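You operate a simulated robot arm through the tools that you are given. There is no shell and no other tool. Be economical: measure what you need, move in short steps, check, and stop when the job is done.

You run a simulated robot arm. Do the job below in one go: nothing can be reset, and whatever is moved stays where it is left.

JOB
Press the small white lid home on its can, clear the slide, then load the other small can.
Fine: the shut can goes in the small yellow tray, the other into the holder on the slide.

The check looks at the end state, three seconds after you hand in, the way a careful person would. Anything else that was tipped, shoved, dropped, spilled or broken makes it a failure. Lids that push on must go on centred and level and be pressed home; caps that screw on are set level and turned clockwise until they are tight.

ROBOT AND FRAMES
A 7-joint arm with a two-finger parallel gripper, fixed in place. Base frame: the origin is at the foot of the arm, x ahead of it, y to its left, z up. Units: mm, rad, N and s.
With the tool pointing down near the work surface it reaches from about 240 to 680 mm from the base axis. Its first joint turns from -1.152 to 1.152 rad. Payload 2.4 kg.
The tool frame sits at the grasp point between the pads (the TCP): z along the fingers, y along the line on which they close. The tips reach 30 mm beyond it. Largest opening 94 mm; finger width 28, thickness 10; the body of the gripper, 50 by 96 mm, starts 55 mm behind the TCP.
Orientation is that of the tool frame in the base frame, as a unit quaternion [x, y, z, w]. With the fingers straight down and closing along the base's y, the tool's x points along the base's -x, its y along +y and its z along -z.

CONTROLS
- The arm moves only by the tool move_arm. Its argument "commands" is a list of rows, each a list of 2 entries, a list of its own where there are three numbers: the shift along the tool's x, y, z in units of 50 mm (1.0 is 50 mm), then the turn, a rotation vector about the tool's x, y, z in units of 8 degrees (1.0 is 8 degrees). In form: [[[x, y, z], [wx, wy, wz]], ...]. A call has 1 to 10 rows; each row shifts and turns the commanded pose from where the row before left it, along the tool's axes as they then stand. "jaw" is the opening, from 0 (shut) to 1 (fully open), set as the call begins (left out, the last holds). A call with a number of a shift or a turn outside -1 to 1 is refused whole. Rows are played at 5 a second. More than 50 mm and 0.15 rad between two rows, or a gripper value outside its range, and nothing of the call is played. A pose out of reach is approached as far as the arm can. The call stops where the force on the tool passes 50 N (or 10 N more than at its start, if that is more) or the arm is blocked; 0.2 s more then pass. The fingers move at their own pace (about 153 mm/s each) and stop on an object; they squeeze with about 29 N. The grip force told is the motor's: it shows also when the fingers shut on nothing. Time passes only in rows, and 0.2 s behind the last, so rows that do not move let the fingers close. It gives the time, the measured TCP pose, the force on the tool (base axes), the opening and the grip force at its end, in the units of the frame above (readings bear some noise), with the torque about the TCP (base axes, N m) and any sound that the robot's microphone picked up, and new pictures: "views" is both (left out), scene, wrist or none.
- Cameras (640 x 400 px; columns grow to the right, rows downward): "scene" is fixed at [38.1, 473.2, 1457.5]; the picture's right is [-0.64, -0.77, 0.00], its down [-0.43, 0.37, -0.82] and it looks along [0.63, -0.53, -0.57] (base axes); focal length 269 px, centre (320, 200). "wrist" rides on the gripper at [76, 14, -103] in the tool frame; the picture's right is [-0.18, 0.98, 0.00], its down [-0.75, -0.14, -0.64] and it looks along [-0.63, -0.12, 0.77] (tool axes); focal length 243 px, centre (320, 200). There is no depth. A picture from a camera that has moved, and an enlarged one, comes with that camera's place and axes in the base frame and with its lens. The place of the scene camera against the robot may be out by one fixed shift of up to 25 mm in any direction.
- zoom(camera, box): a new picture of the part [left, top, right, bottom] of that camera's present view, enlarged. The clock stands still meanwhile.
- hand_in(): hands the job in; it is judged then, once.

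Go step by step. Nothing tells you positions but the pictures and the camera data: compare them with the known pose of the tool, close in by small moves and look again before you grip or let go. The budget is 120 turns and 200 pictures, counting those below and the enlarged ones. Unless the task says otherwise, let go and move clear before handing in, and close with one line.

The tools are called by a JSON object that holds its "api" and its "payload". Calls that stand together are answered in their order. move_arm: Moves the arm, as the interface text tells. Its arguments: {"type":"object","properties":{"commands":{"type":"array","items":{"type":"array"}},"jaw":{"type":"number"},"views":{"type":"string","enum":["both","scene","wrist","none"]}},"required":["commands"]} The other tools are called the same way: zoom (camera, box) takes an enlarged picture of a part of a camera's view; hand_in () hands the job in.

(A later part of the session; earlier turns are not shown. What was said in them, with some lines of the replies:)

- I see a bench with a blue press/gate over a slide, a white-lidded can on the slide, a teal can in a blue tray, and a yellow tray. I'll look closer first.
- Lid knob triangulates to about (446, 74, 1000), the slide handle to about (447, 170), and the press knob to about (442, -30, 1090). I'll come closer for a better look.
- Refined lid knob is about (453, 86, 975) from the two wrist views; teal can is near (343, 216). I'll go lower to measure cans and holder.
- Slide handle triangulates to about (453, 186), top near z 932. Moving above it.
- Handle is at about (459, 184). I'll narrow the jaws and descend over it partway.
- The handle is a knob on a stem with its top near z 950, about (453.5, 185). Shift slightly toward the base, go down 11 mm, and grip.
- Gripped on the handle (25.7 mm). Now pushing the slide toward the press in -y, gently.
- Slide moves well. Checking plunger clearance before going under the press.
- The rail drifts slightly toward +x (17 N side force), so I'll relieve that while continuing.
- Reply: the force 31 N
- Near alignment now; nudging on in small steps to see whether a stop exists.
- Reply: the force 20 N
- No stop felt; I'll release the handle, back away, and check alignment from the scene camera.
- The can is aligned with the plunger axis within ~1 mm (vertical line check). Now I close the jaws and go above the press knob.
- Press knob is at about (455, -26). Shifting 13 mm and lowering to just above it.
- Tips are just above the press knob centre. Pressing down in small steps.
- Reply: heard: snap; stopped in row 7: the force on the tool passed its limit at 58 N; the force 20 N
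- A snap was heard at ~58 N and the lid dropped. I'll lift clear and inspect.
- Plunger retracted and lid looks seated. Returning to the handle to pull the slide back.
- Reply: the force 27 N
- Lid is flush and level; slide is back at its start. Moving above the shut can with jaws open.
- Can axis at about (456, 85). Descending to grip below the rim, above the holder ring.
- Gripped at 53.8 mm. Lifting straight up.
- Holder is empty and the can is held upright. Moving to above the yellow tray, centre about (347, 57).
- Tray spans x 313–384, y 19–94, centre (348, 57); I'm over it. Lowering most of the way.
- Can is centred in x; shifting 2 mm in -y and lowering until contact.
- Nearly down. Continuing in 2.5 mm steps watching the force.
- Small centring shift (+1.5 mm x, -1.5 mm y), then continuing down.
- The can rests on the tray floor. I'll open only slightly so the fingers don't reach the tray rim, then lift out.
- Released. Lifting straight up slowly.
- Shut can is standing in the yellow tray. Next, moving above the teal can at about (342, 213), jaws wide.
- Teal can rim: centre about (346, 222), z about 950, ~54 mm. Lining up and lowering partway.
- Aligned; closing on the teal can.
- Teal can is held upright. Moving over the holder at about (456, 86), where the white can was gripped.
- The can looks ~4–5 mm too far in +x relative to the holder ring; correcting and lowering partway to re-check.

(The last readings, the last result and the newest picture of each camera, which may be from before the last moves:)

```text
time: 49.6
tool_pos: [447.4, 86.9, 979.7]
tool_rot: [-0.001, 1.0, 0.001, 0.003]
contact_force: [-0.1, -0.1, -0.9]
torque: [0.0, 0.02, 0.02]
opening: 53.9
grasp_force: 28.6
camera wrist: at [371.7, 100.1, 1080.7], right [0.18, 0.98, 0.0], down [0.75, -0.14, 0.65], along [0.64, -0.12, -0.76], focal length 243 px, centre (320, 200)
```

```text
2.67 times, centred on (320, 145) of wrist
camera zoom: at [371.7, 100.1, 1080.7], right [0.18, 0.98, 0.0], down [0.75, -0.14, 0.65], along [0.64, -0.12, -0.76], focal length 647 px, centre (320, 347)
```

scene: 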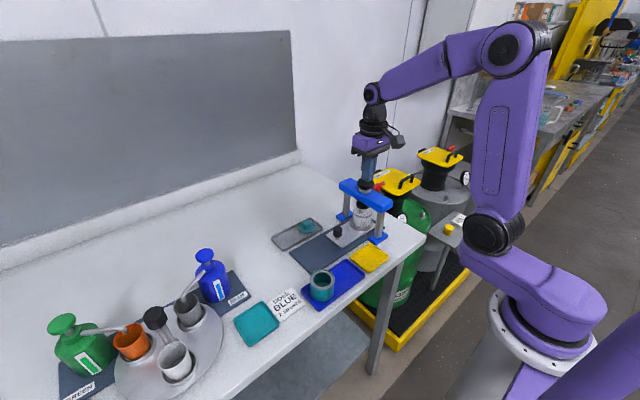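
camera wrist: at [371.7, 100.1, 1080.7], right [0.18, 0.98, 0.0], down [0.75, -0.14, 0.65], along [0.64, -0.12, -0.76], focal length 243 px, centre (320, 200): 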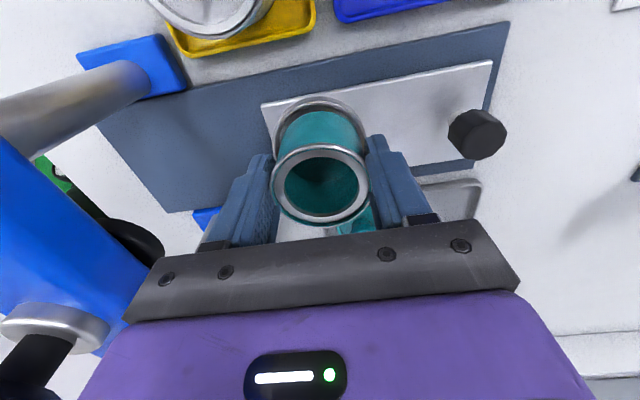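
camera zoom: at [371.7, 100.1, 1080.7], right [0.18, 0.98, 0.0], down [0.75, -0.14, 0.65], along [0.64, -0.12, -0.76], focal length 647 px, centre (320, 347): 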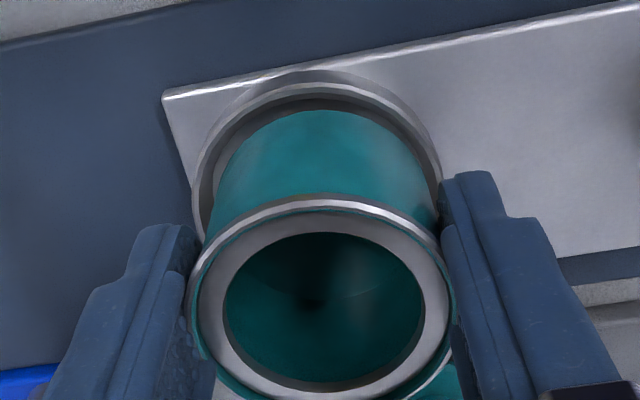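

Close to centred; ring ID ~60 mm vs 54 mm can. Lowering in small steps while watching force.

{"api": "move_arm", "payload": {"commands": [[[0, 0.005, 0.06], [0, 0, 0]], [[0, 0, 0], [0, 0, 0]]], "views": "none"}}

{"api": "move_arm", "payload": {"commands": [[[0, 0, 0.05], [0, 0, 0]], [[0, 0, 0], [0, 0, 0]]], "views": "wrist"}}

{"api": "zoom", "payload": {"camera": "scene", "box": [310, 215, 355, 255]}}

{"api": "zoom", "payload": {"camera": "wrist", "box": [220, 70, 420, 220]}}

```text
time: 50.2
tool_pos: [446.7, 88.4, 976.8]
tool_rot: [0.0, 1.0, 0.0, 0.002]
contact_force: [-0.9, 0.3, -0.3]
torque: [-0.01, 0.0, 0.02]
opening: 53.8
grasp_force: 29.7
```

```text
time: 50.8
tool_pos: [446.7, 86.2, 974.1]
tool_rot: [0.0, 1.0, 0.0, 0.003]
contact_force: [-0.6, 0.6, 0.1]
torque: [-0.02, 0.02, 0.01]
opening: 54.0
grasp_force: 29.3
camera wrist: at [371.6, 100.2, 1075.4], right [0.18, 0.98, 0.0], down [0.75, -0.14, 0.65], along [0.64, -0.12, -0.76], focal length 243 px, centre (320, 200)
```

wrist: 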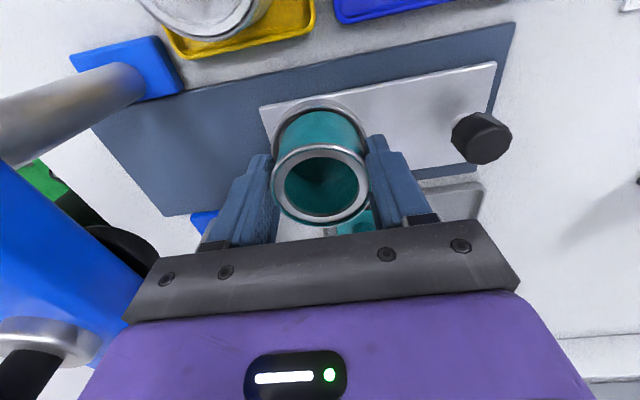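

```text
10.00 times, centred on (332, 235) of scene
camera zoom: at [38.1, 473.2, 1457.5], right [-0.64, -0.77, 0.0], down [-0.43, 0.37, -0.82], along [0.63, -0.53, -0.57], focal length 2687 px, centre (195, -150)
```

zoom: 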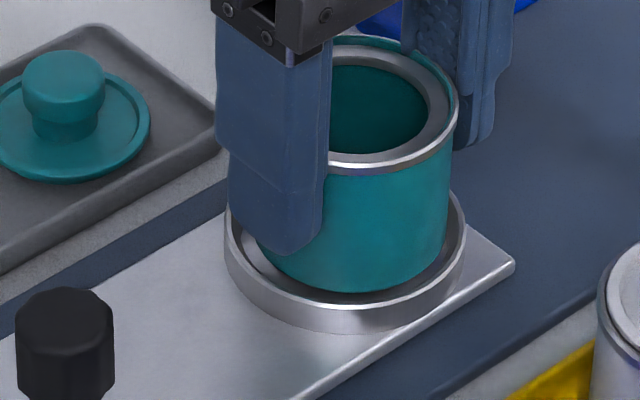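

```text
2.67 times, centred on (320, 145) of wrist
camera zoom: at [371.6, 100.2, 1075.4], right [0.18, 0.98, 0.0], down [0.75, -0.14, 0.65], along [0.64, -0.12, -0.76], focal length 647 px, centre (320, 347)
```

zoom: 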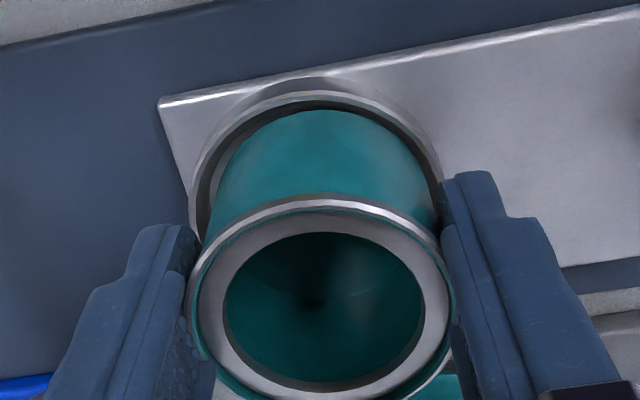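

Wrist view shows the can slightly close to the +y and -x ring walls; nudging +1.5 mm x, -1.5 mm y and continuing down.

{"api": "move_arm", "payload": {"commands": [[[-0.03, -0.03, 0], [0, 0, 0]], [[0, 0, 0.04], [0, 0, 0]], [[0, 0, 0], [0, 0, 0]]], "views": "none"}}

{"api": "move_arm", "payload": {"commands": [[[0, 0, 0.04], [0, 0, 0]], [[0, 0, 0], [0, 0, 0]]], "views": "wrist"}}

{"api": "zoom", "payload": {"camera": "scene", "box": [310, 215, 355, 255]}}

{"api": "zoom", "payload": {"camera": "wrist", "box": [220, 70, 420, 220]}}

```text
time: 51.6
tool_pos: [448.4, 85.2, 972.4]
tool_rot: [0.0, 1.0, -0.001, 0.003]
contact_force: [0.1, 0.7, -0.1]
torque: [-0.02, 0.01, 0.0]
opening: 53.9
grasp_force: 29.1
```

```text
time: 52.2
tool_pos: [447.7, 86.6, 970.5]
tool_rot: [0.001, 1.0, 0.0, 0.003]
contact_force: [0.2, -0.4, -0.9]
torque: [-0.01, 0.01, -0.01]
opening: 53.8
grasp_force: 29.0
camera wrist: at [373.2, 99.0, 1072.0], right [0.18, 0.98, 0.0], down [0.75, -0.14, 0.65], along [0.64, -0.12, -0.76], focal length 243 px, centre (320, 200)
```

wrist: 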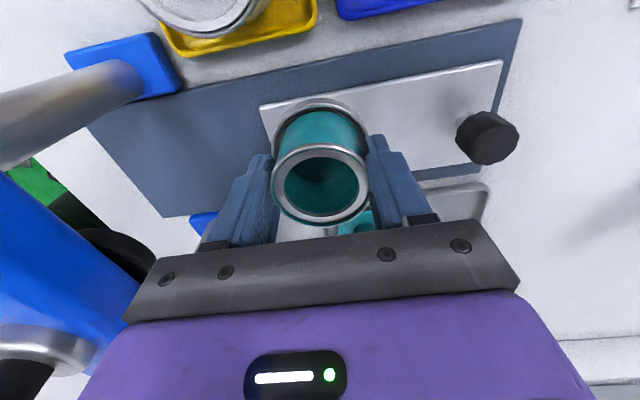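

```text
10.00 times, centred on (332, 235) of scene
camera zoom: at [38.1, 473.2, 1457.5], right [-0.64, -0.77, 0.0], down [-0.43, 0.37, -0.82], along [0.63, -0.53, -0.57], focal length 2687 px, centre (195, -150)
```

zoom: 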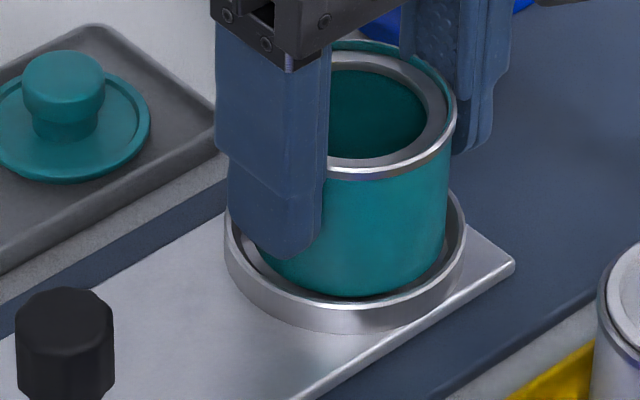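

```text
2.67 times, centred on (320, 145) of wrist
camera zoom: at [373.2, 99.0, 1072.0], right [0.18, 0.98, 0.0], down [0.75, -0.14, 0.65], along [0.64, -0.12, -0.76], focal length 647 px, centre (320, 347)
```

zoom: 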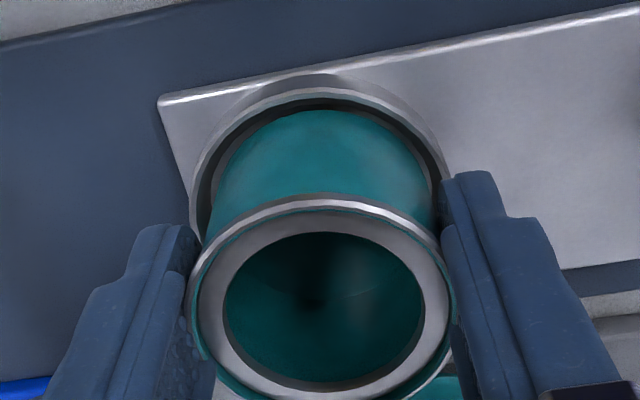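

Can is entering the ring with gaps all round. Continuing to the floor.

{"api": "move_arm", "payload": {"commands": [[[0, -0.01, 0.05], [0, 0, 0]], [[0, 0, 0], [0, 0, 0]]], "views": "none"}}

{"api": "move_arm", "payload": {"commands": [[[0, 0, 0.04], [0, 0, 0]], [[0, 0, 0], [0, 0, 0]]], "views": "none"}}

{"api": "move_arm", "payload": {"commands": [[[0, 0, 0.03], [0, 0, 0]], [[0, 0, 0], [0, 0, 0]]], "views": "wrist"}}

{"api": "zoom", "payload": {"camera": "wrist", "box": [220, 70, 420, 220]}}

{"api": "zoom", "payload": {"camera": "scene", "box": [310, 215, 355, 255]}}

```text
time: 52.8
tool_pos: [448.8, 86.3, 968.6]
tool_rot: [0.0, 1.0, 0.0, 0.003]
contact_force: [0.3, -0.1, 0.2]
torque: [-0.01, 0.01, 0.02]
opening: 53.9
grasp_force: 28.7
```

```text
time: 53.4
tool_pos: [447.7, 83.9, 966.9]
tool_rot: [0.0, 1.0, 0.0, 0.003]
contact_force: [0.7, 0.0, 0.3]
torque: [0.01, -0.03, -0.01]
opening: 53.6
grasp_force: 29.3
```

```text
time: 54.0
tool_pos: [450.3, 85.5, 965.4]
tool_rot: [0.0, 1.0, 0.001, 0.003]
contact_force: [0.5, 0.1, 0.2]
torque: [0.0, 0.02, 0.01]
opening: 53.9
grasp_force: 29.8
camera wrist: at [373.6, 98.9, 1065.9], right [0.18, 0.98, 0.0], down [0.75, -0.14, 0.65], along [0.64, -0.12, -0.76], focal length 243 px, centre (320, 200)
```

wrist: 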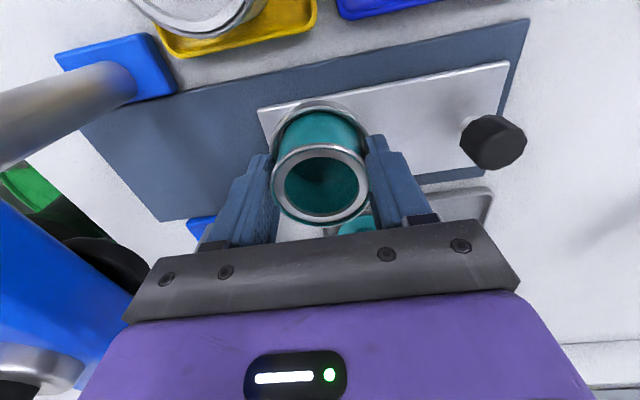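

```text
2.67 times, centred on (320, 145) of wrist
camera zoom: at [373.6, 98.9, 1065.9], right [0.18, 0.98, 0.0], down [0.75, -0.14, 0.65], along [0.64, -0.12, -0.76], focal length 647 px, centre (320, 347)
```

zoom: 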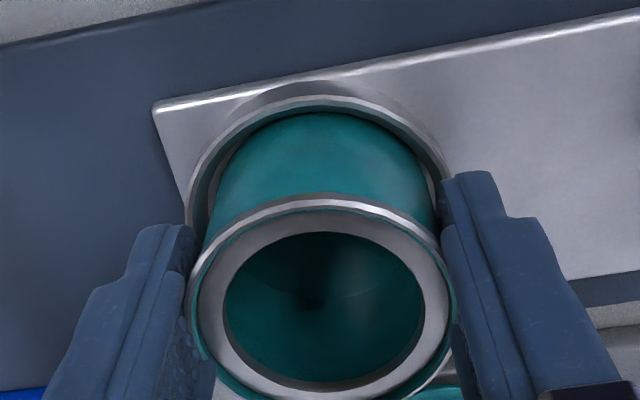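

```text
10.00 times, centred on (332, 235) of scene
camera zoom: at [38.1, 473.2, 1457.5], right [-0.64, -0.77, 0.0], down [-0.43, 0.37, -0.82], along [0.63, -0.53, -0.57], focal length 2687 px, centre (195, -150)
```

zoom: 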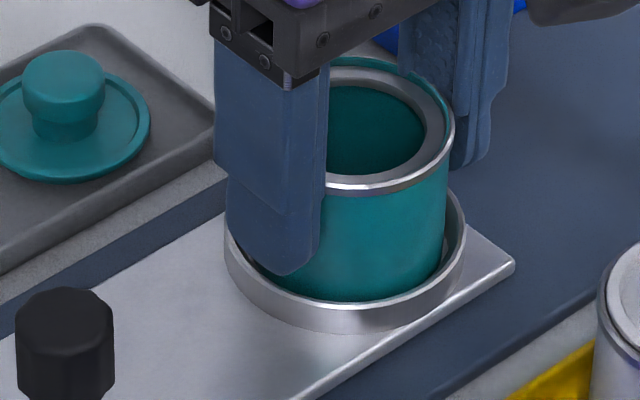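

Front wall is close; nudging +1.5 mm x, then continuing down.

{"api": "move_arm", "payload": {"commands": [[[-0.03, -0.015, 0], [0, 0, 0]], [[0, 0, 0.03], [0, 0, 0]], [[0, 0, 0], [0, 0, 0]]], "views": "none"}}

{"api": "move_arm", "payload": {"commands": [[[0, 0, 0.03], [0, 0, 0]], [[0, 0, 0], [0, 0, 0]]], "views": "none"}}

{"api": "move_arm", "payload": {"commands": [[[0, 0, 0.03], [0, 0, 0]], [[0, 0, 0], [0, 0, 0]]], "views": "wrist"}}

{"api": "zoom", "payload": {"camera": "wrist", "box": [220, 70, 420, 220]}}

```text
time: 54.8
tool_pos: [449.9, 84.1, 963.8]
tool_rot: [0.0, 1.0, 0.001, 0.003]
contact_force: [-0.3, 0.2, -0.4]
torque: [0.0, -0.01, -0.01]
opening: 54.0
grasp_force: 29.0
```

```text
time: 55.4
tool_pos: [450.2, 84.0, 962.7]
tool_rot: [0.0, 1.0, -0.001, 0.003]
contact_force: [-3.4, -0.2, 13.0]
torque: [-0.04, 0.15, -0.02]
opening: 54.0
grasp_force: 28.9
```

```text
time: 56.0
tool_pos: [452.1, 84.2, 960.5]
tool_rot: [0.0, 1.0, -0.001, 0.004]
contact_force: [0.3, -1.1, 12.5]
torque: [0.04, -0.11, 0.0]
opening: 54.0
grasp_force: 29.0
camera wrist: at [375.1, 97.7, 1061.9], right [0.18, 0.98, 0.0], down [0.75, -0.14, 0.65], along [0.64, -0.12, -0.76], focal length 243 px, centre (320, 200)
```

wrist: 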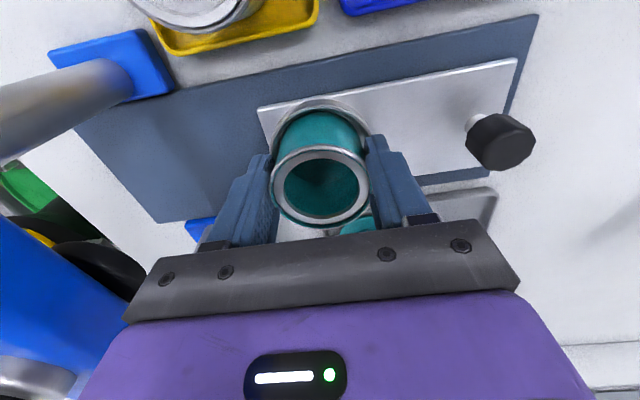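

```text
2.67 times, centred on (320, 145) of wrist
camera zoom: at [375.1, 97.7, 1061.9], right [0.18, 0.98, 0.0], down [0.75, -0.14, 0.65], along [0.64, -0.12, -0.76], focal length 647 px, centre (320, 347)
```

zoom: 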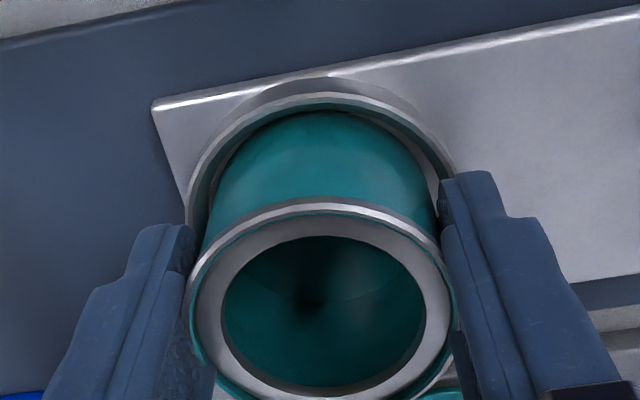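

Contact at the expected floor height (~963). Checking before release.

{"api": "zoom", "payload": {"camera": "scene", "box": [310, 215, 355, 255]}}

{"api": "move_arm", "payload": {"commands": [[[0, 0, -0.02], [0, 0, 0]], [[0, 0, 0], [0, 0, 0]]], "jaw": 0.68, "views": "wrist"}}

{"api": "zoom", "payload": {"camera": "scene", "box": [310, 215, 355, 255]}}

```text
10.00 times, centred on (332, 235) of scene
camera zoom: at [37.9, 473.1, 1457.6], right [-0.64, -0.77, 0.0], down [-0.43, 0.37, -0.82], along [0.63, -0.53, -0.57], focal length 2687 px, centre (195, -150)
```

zoom: 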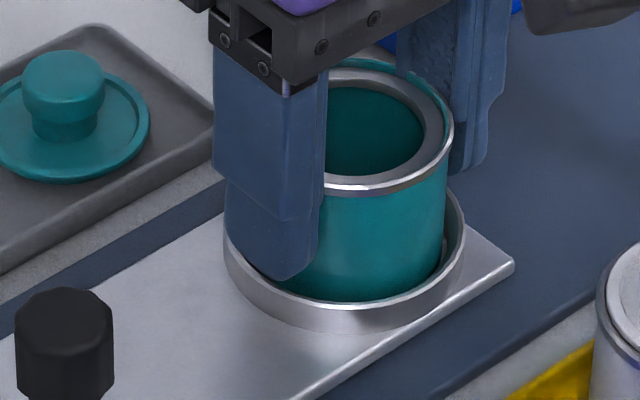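

```text
time: 56.6
tool_pos: [449.5, 84.4, 962.1]
tool_rot: [-0.001, 1.0, 0.001, 0.002]
contact_force: [-0.2, -0.6, -0.4]
torque: [-0.03, -0.03, 0.0]
opening: 64.1
grasp_force: 0.1
camera wrist: at [374.8, 97.7, 1063.0], right [0.18, 0.98, 0.0], down [0.75, -0.14, 0.65], along [0.63, -0.12, -0.76], focal length 243 px, centre (320, 200)
```

wrist: 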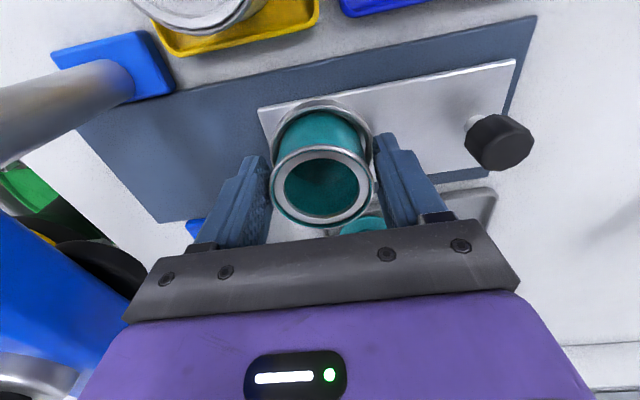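

```text
10.00 times, centred on (332, 235) of scene
camera zoom: at [38.1, 473.2, 1457.5], right [-0.64, -0.77, 0.0], down [-0.43, 0.37, -0.82], along [0.63, -0.53, -0.57], focal length 2687 px, centre (195, -150)
```

zoom: 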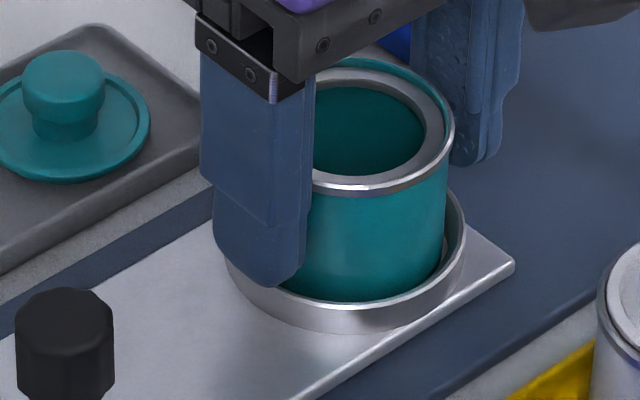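

Released with no shift. Opening a little more and lifting clear.

{"api": "move_arm", "payload": {"commands": [[[0, 0, -0.1], [0, 0, 0]], [[0, 0, -0.3], [0, 0, 0]], [[0, 0, -0.6], [0, 0, 0]], [[0, 0, -0.8], [0, 0, 0]], [[0, 0.5, -0.6], [0, 0, 0]], [[0, 0.9, 0], [0, 0, 0]], [[0, 0.9, 0], [0, 0, 0]], [[0, 0, 0], [0, 0, 0]]], "jaw": 0.75, "views": "both"}}

{"api": "zoom", "payload": {"camera": "scene", "box": [290, 190, 400, 290]}}

{"api": "zoom", "payload": {"camera": "wrist", "box": [0, 0, 320, 200]}}

```text
time: 58.4
tool_pos: [449.5, 199.6, 1080.4]
tool_rot: [0.0, 1.0, 0.001, 0.003]
contact_force: [0.4, -0.4, 0.3]
torque: [0.01, 0.0, 0.03]
opening: 70.2
grasp_force: 0.2
camera wrist: at [372.8, 213.3, 1182.3], right [0.18, 0.98, 0.0], down [0.75, -0.14, 0.65], along [0.64, -0.12, -0.76], focal length 243 px, centre (320, 200)
```

scene: 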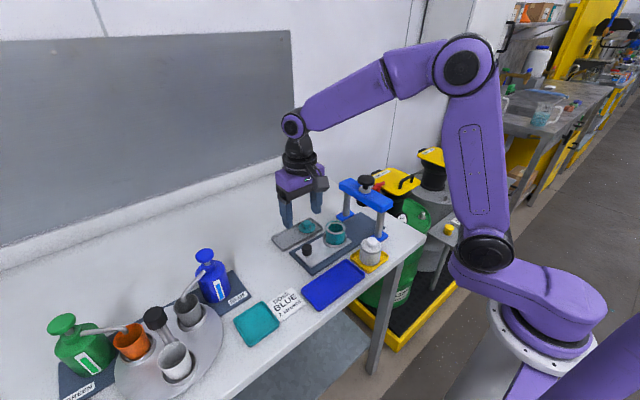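
wrist: 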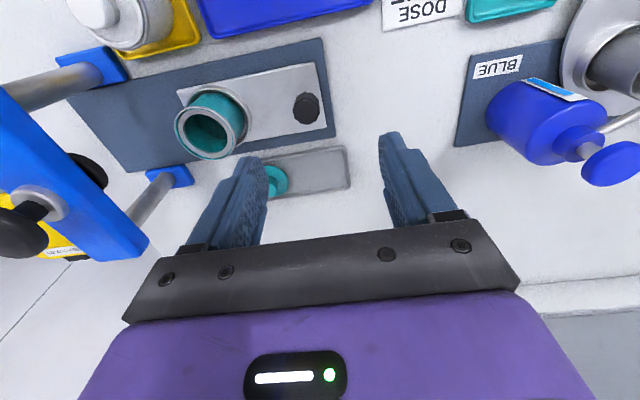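

```text
4.00 times, centred on (345, 240) of scene
camera zoom: at [38.0, 473.2, 1457.5], right [-0.64, -0.77, 0.0], down [-0.43, 0.37, -0.82], along [0.63, -0.53, -0.57], focal length 1075 px, centre (220, 40)
```

zoom: 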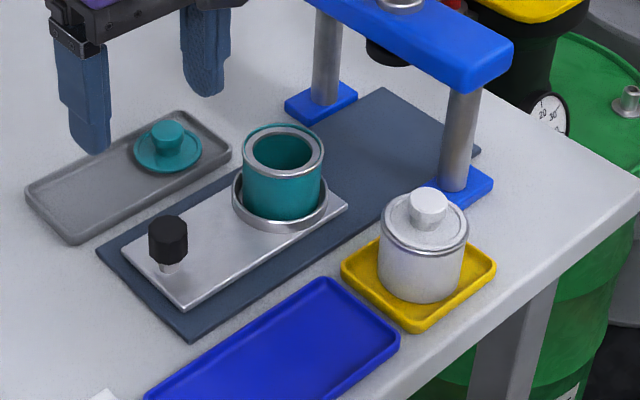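

```text
2.00 times, centred on (160, 100) of wrist
camera zoom: at [372.8, 213.3, 1182.3], right [0.18, 0.98, 0.0], down [0.75, -0.14, 0.65], along [0.64, -0.12, -0.76], focal length 485 px, centre (640, 400)
```

zoom: 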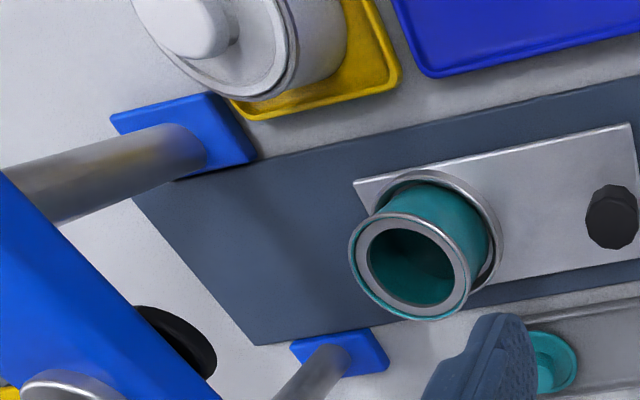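

The shut can stands in the yellow tray with its lid flush, and the teal can sits upright in the slide holder. Everything else is where it was and the arm is clear, so I'm handing in.

{"api": "hand_in", "payload": {}}

```text
The job is handed in.
```

The white lid is pressed home (it snapped under the press), the shut can is in the yellow tray, and the teal can is in the holder on the slide.
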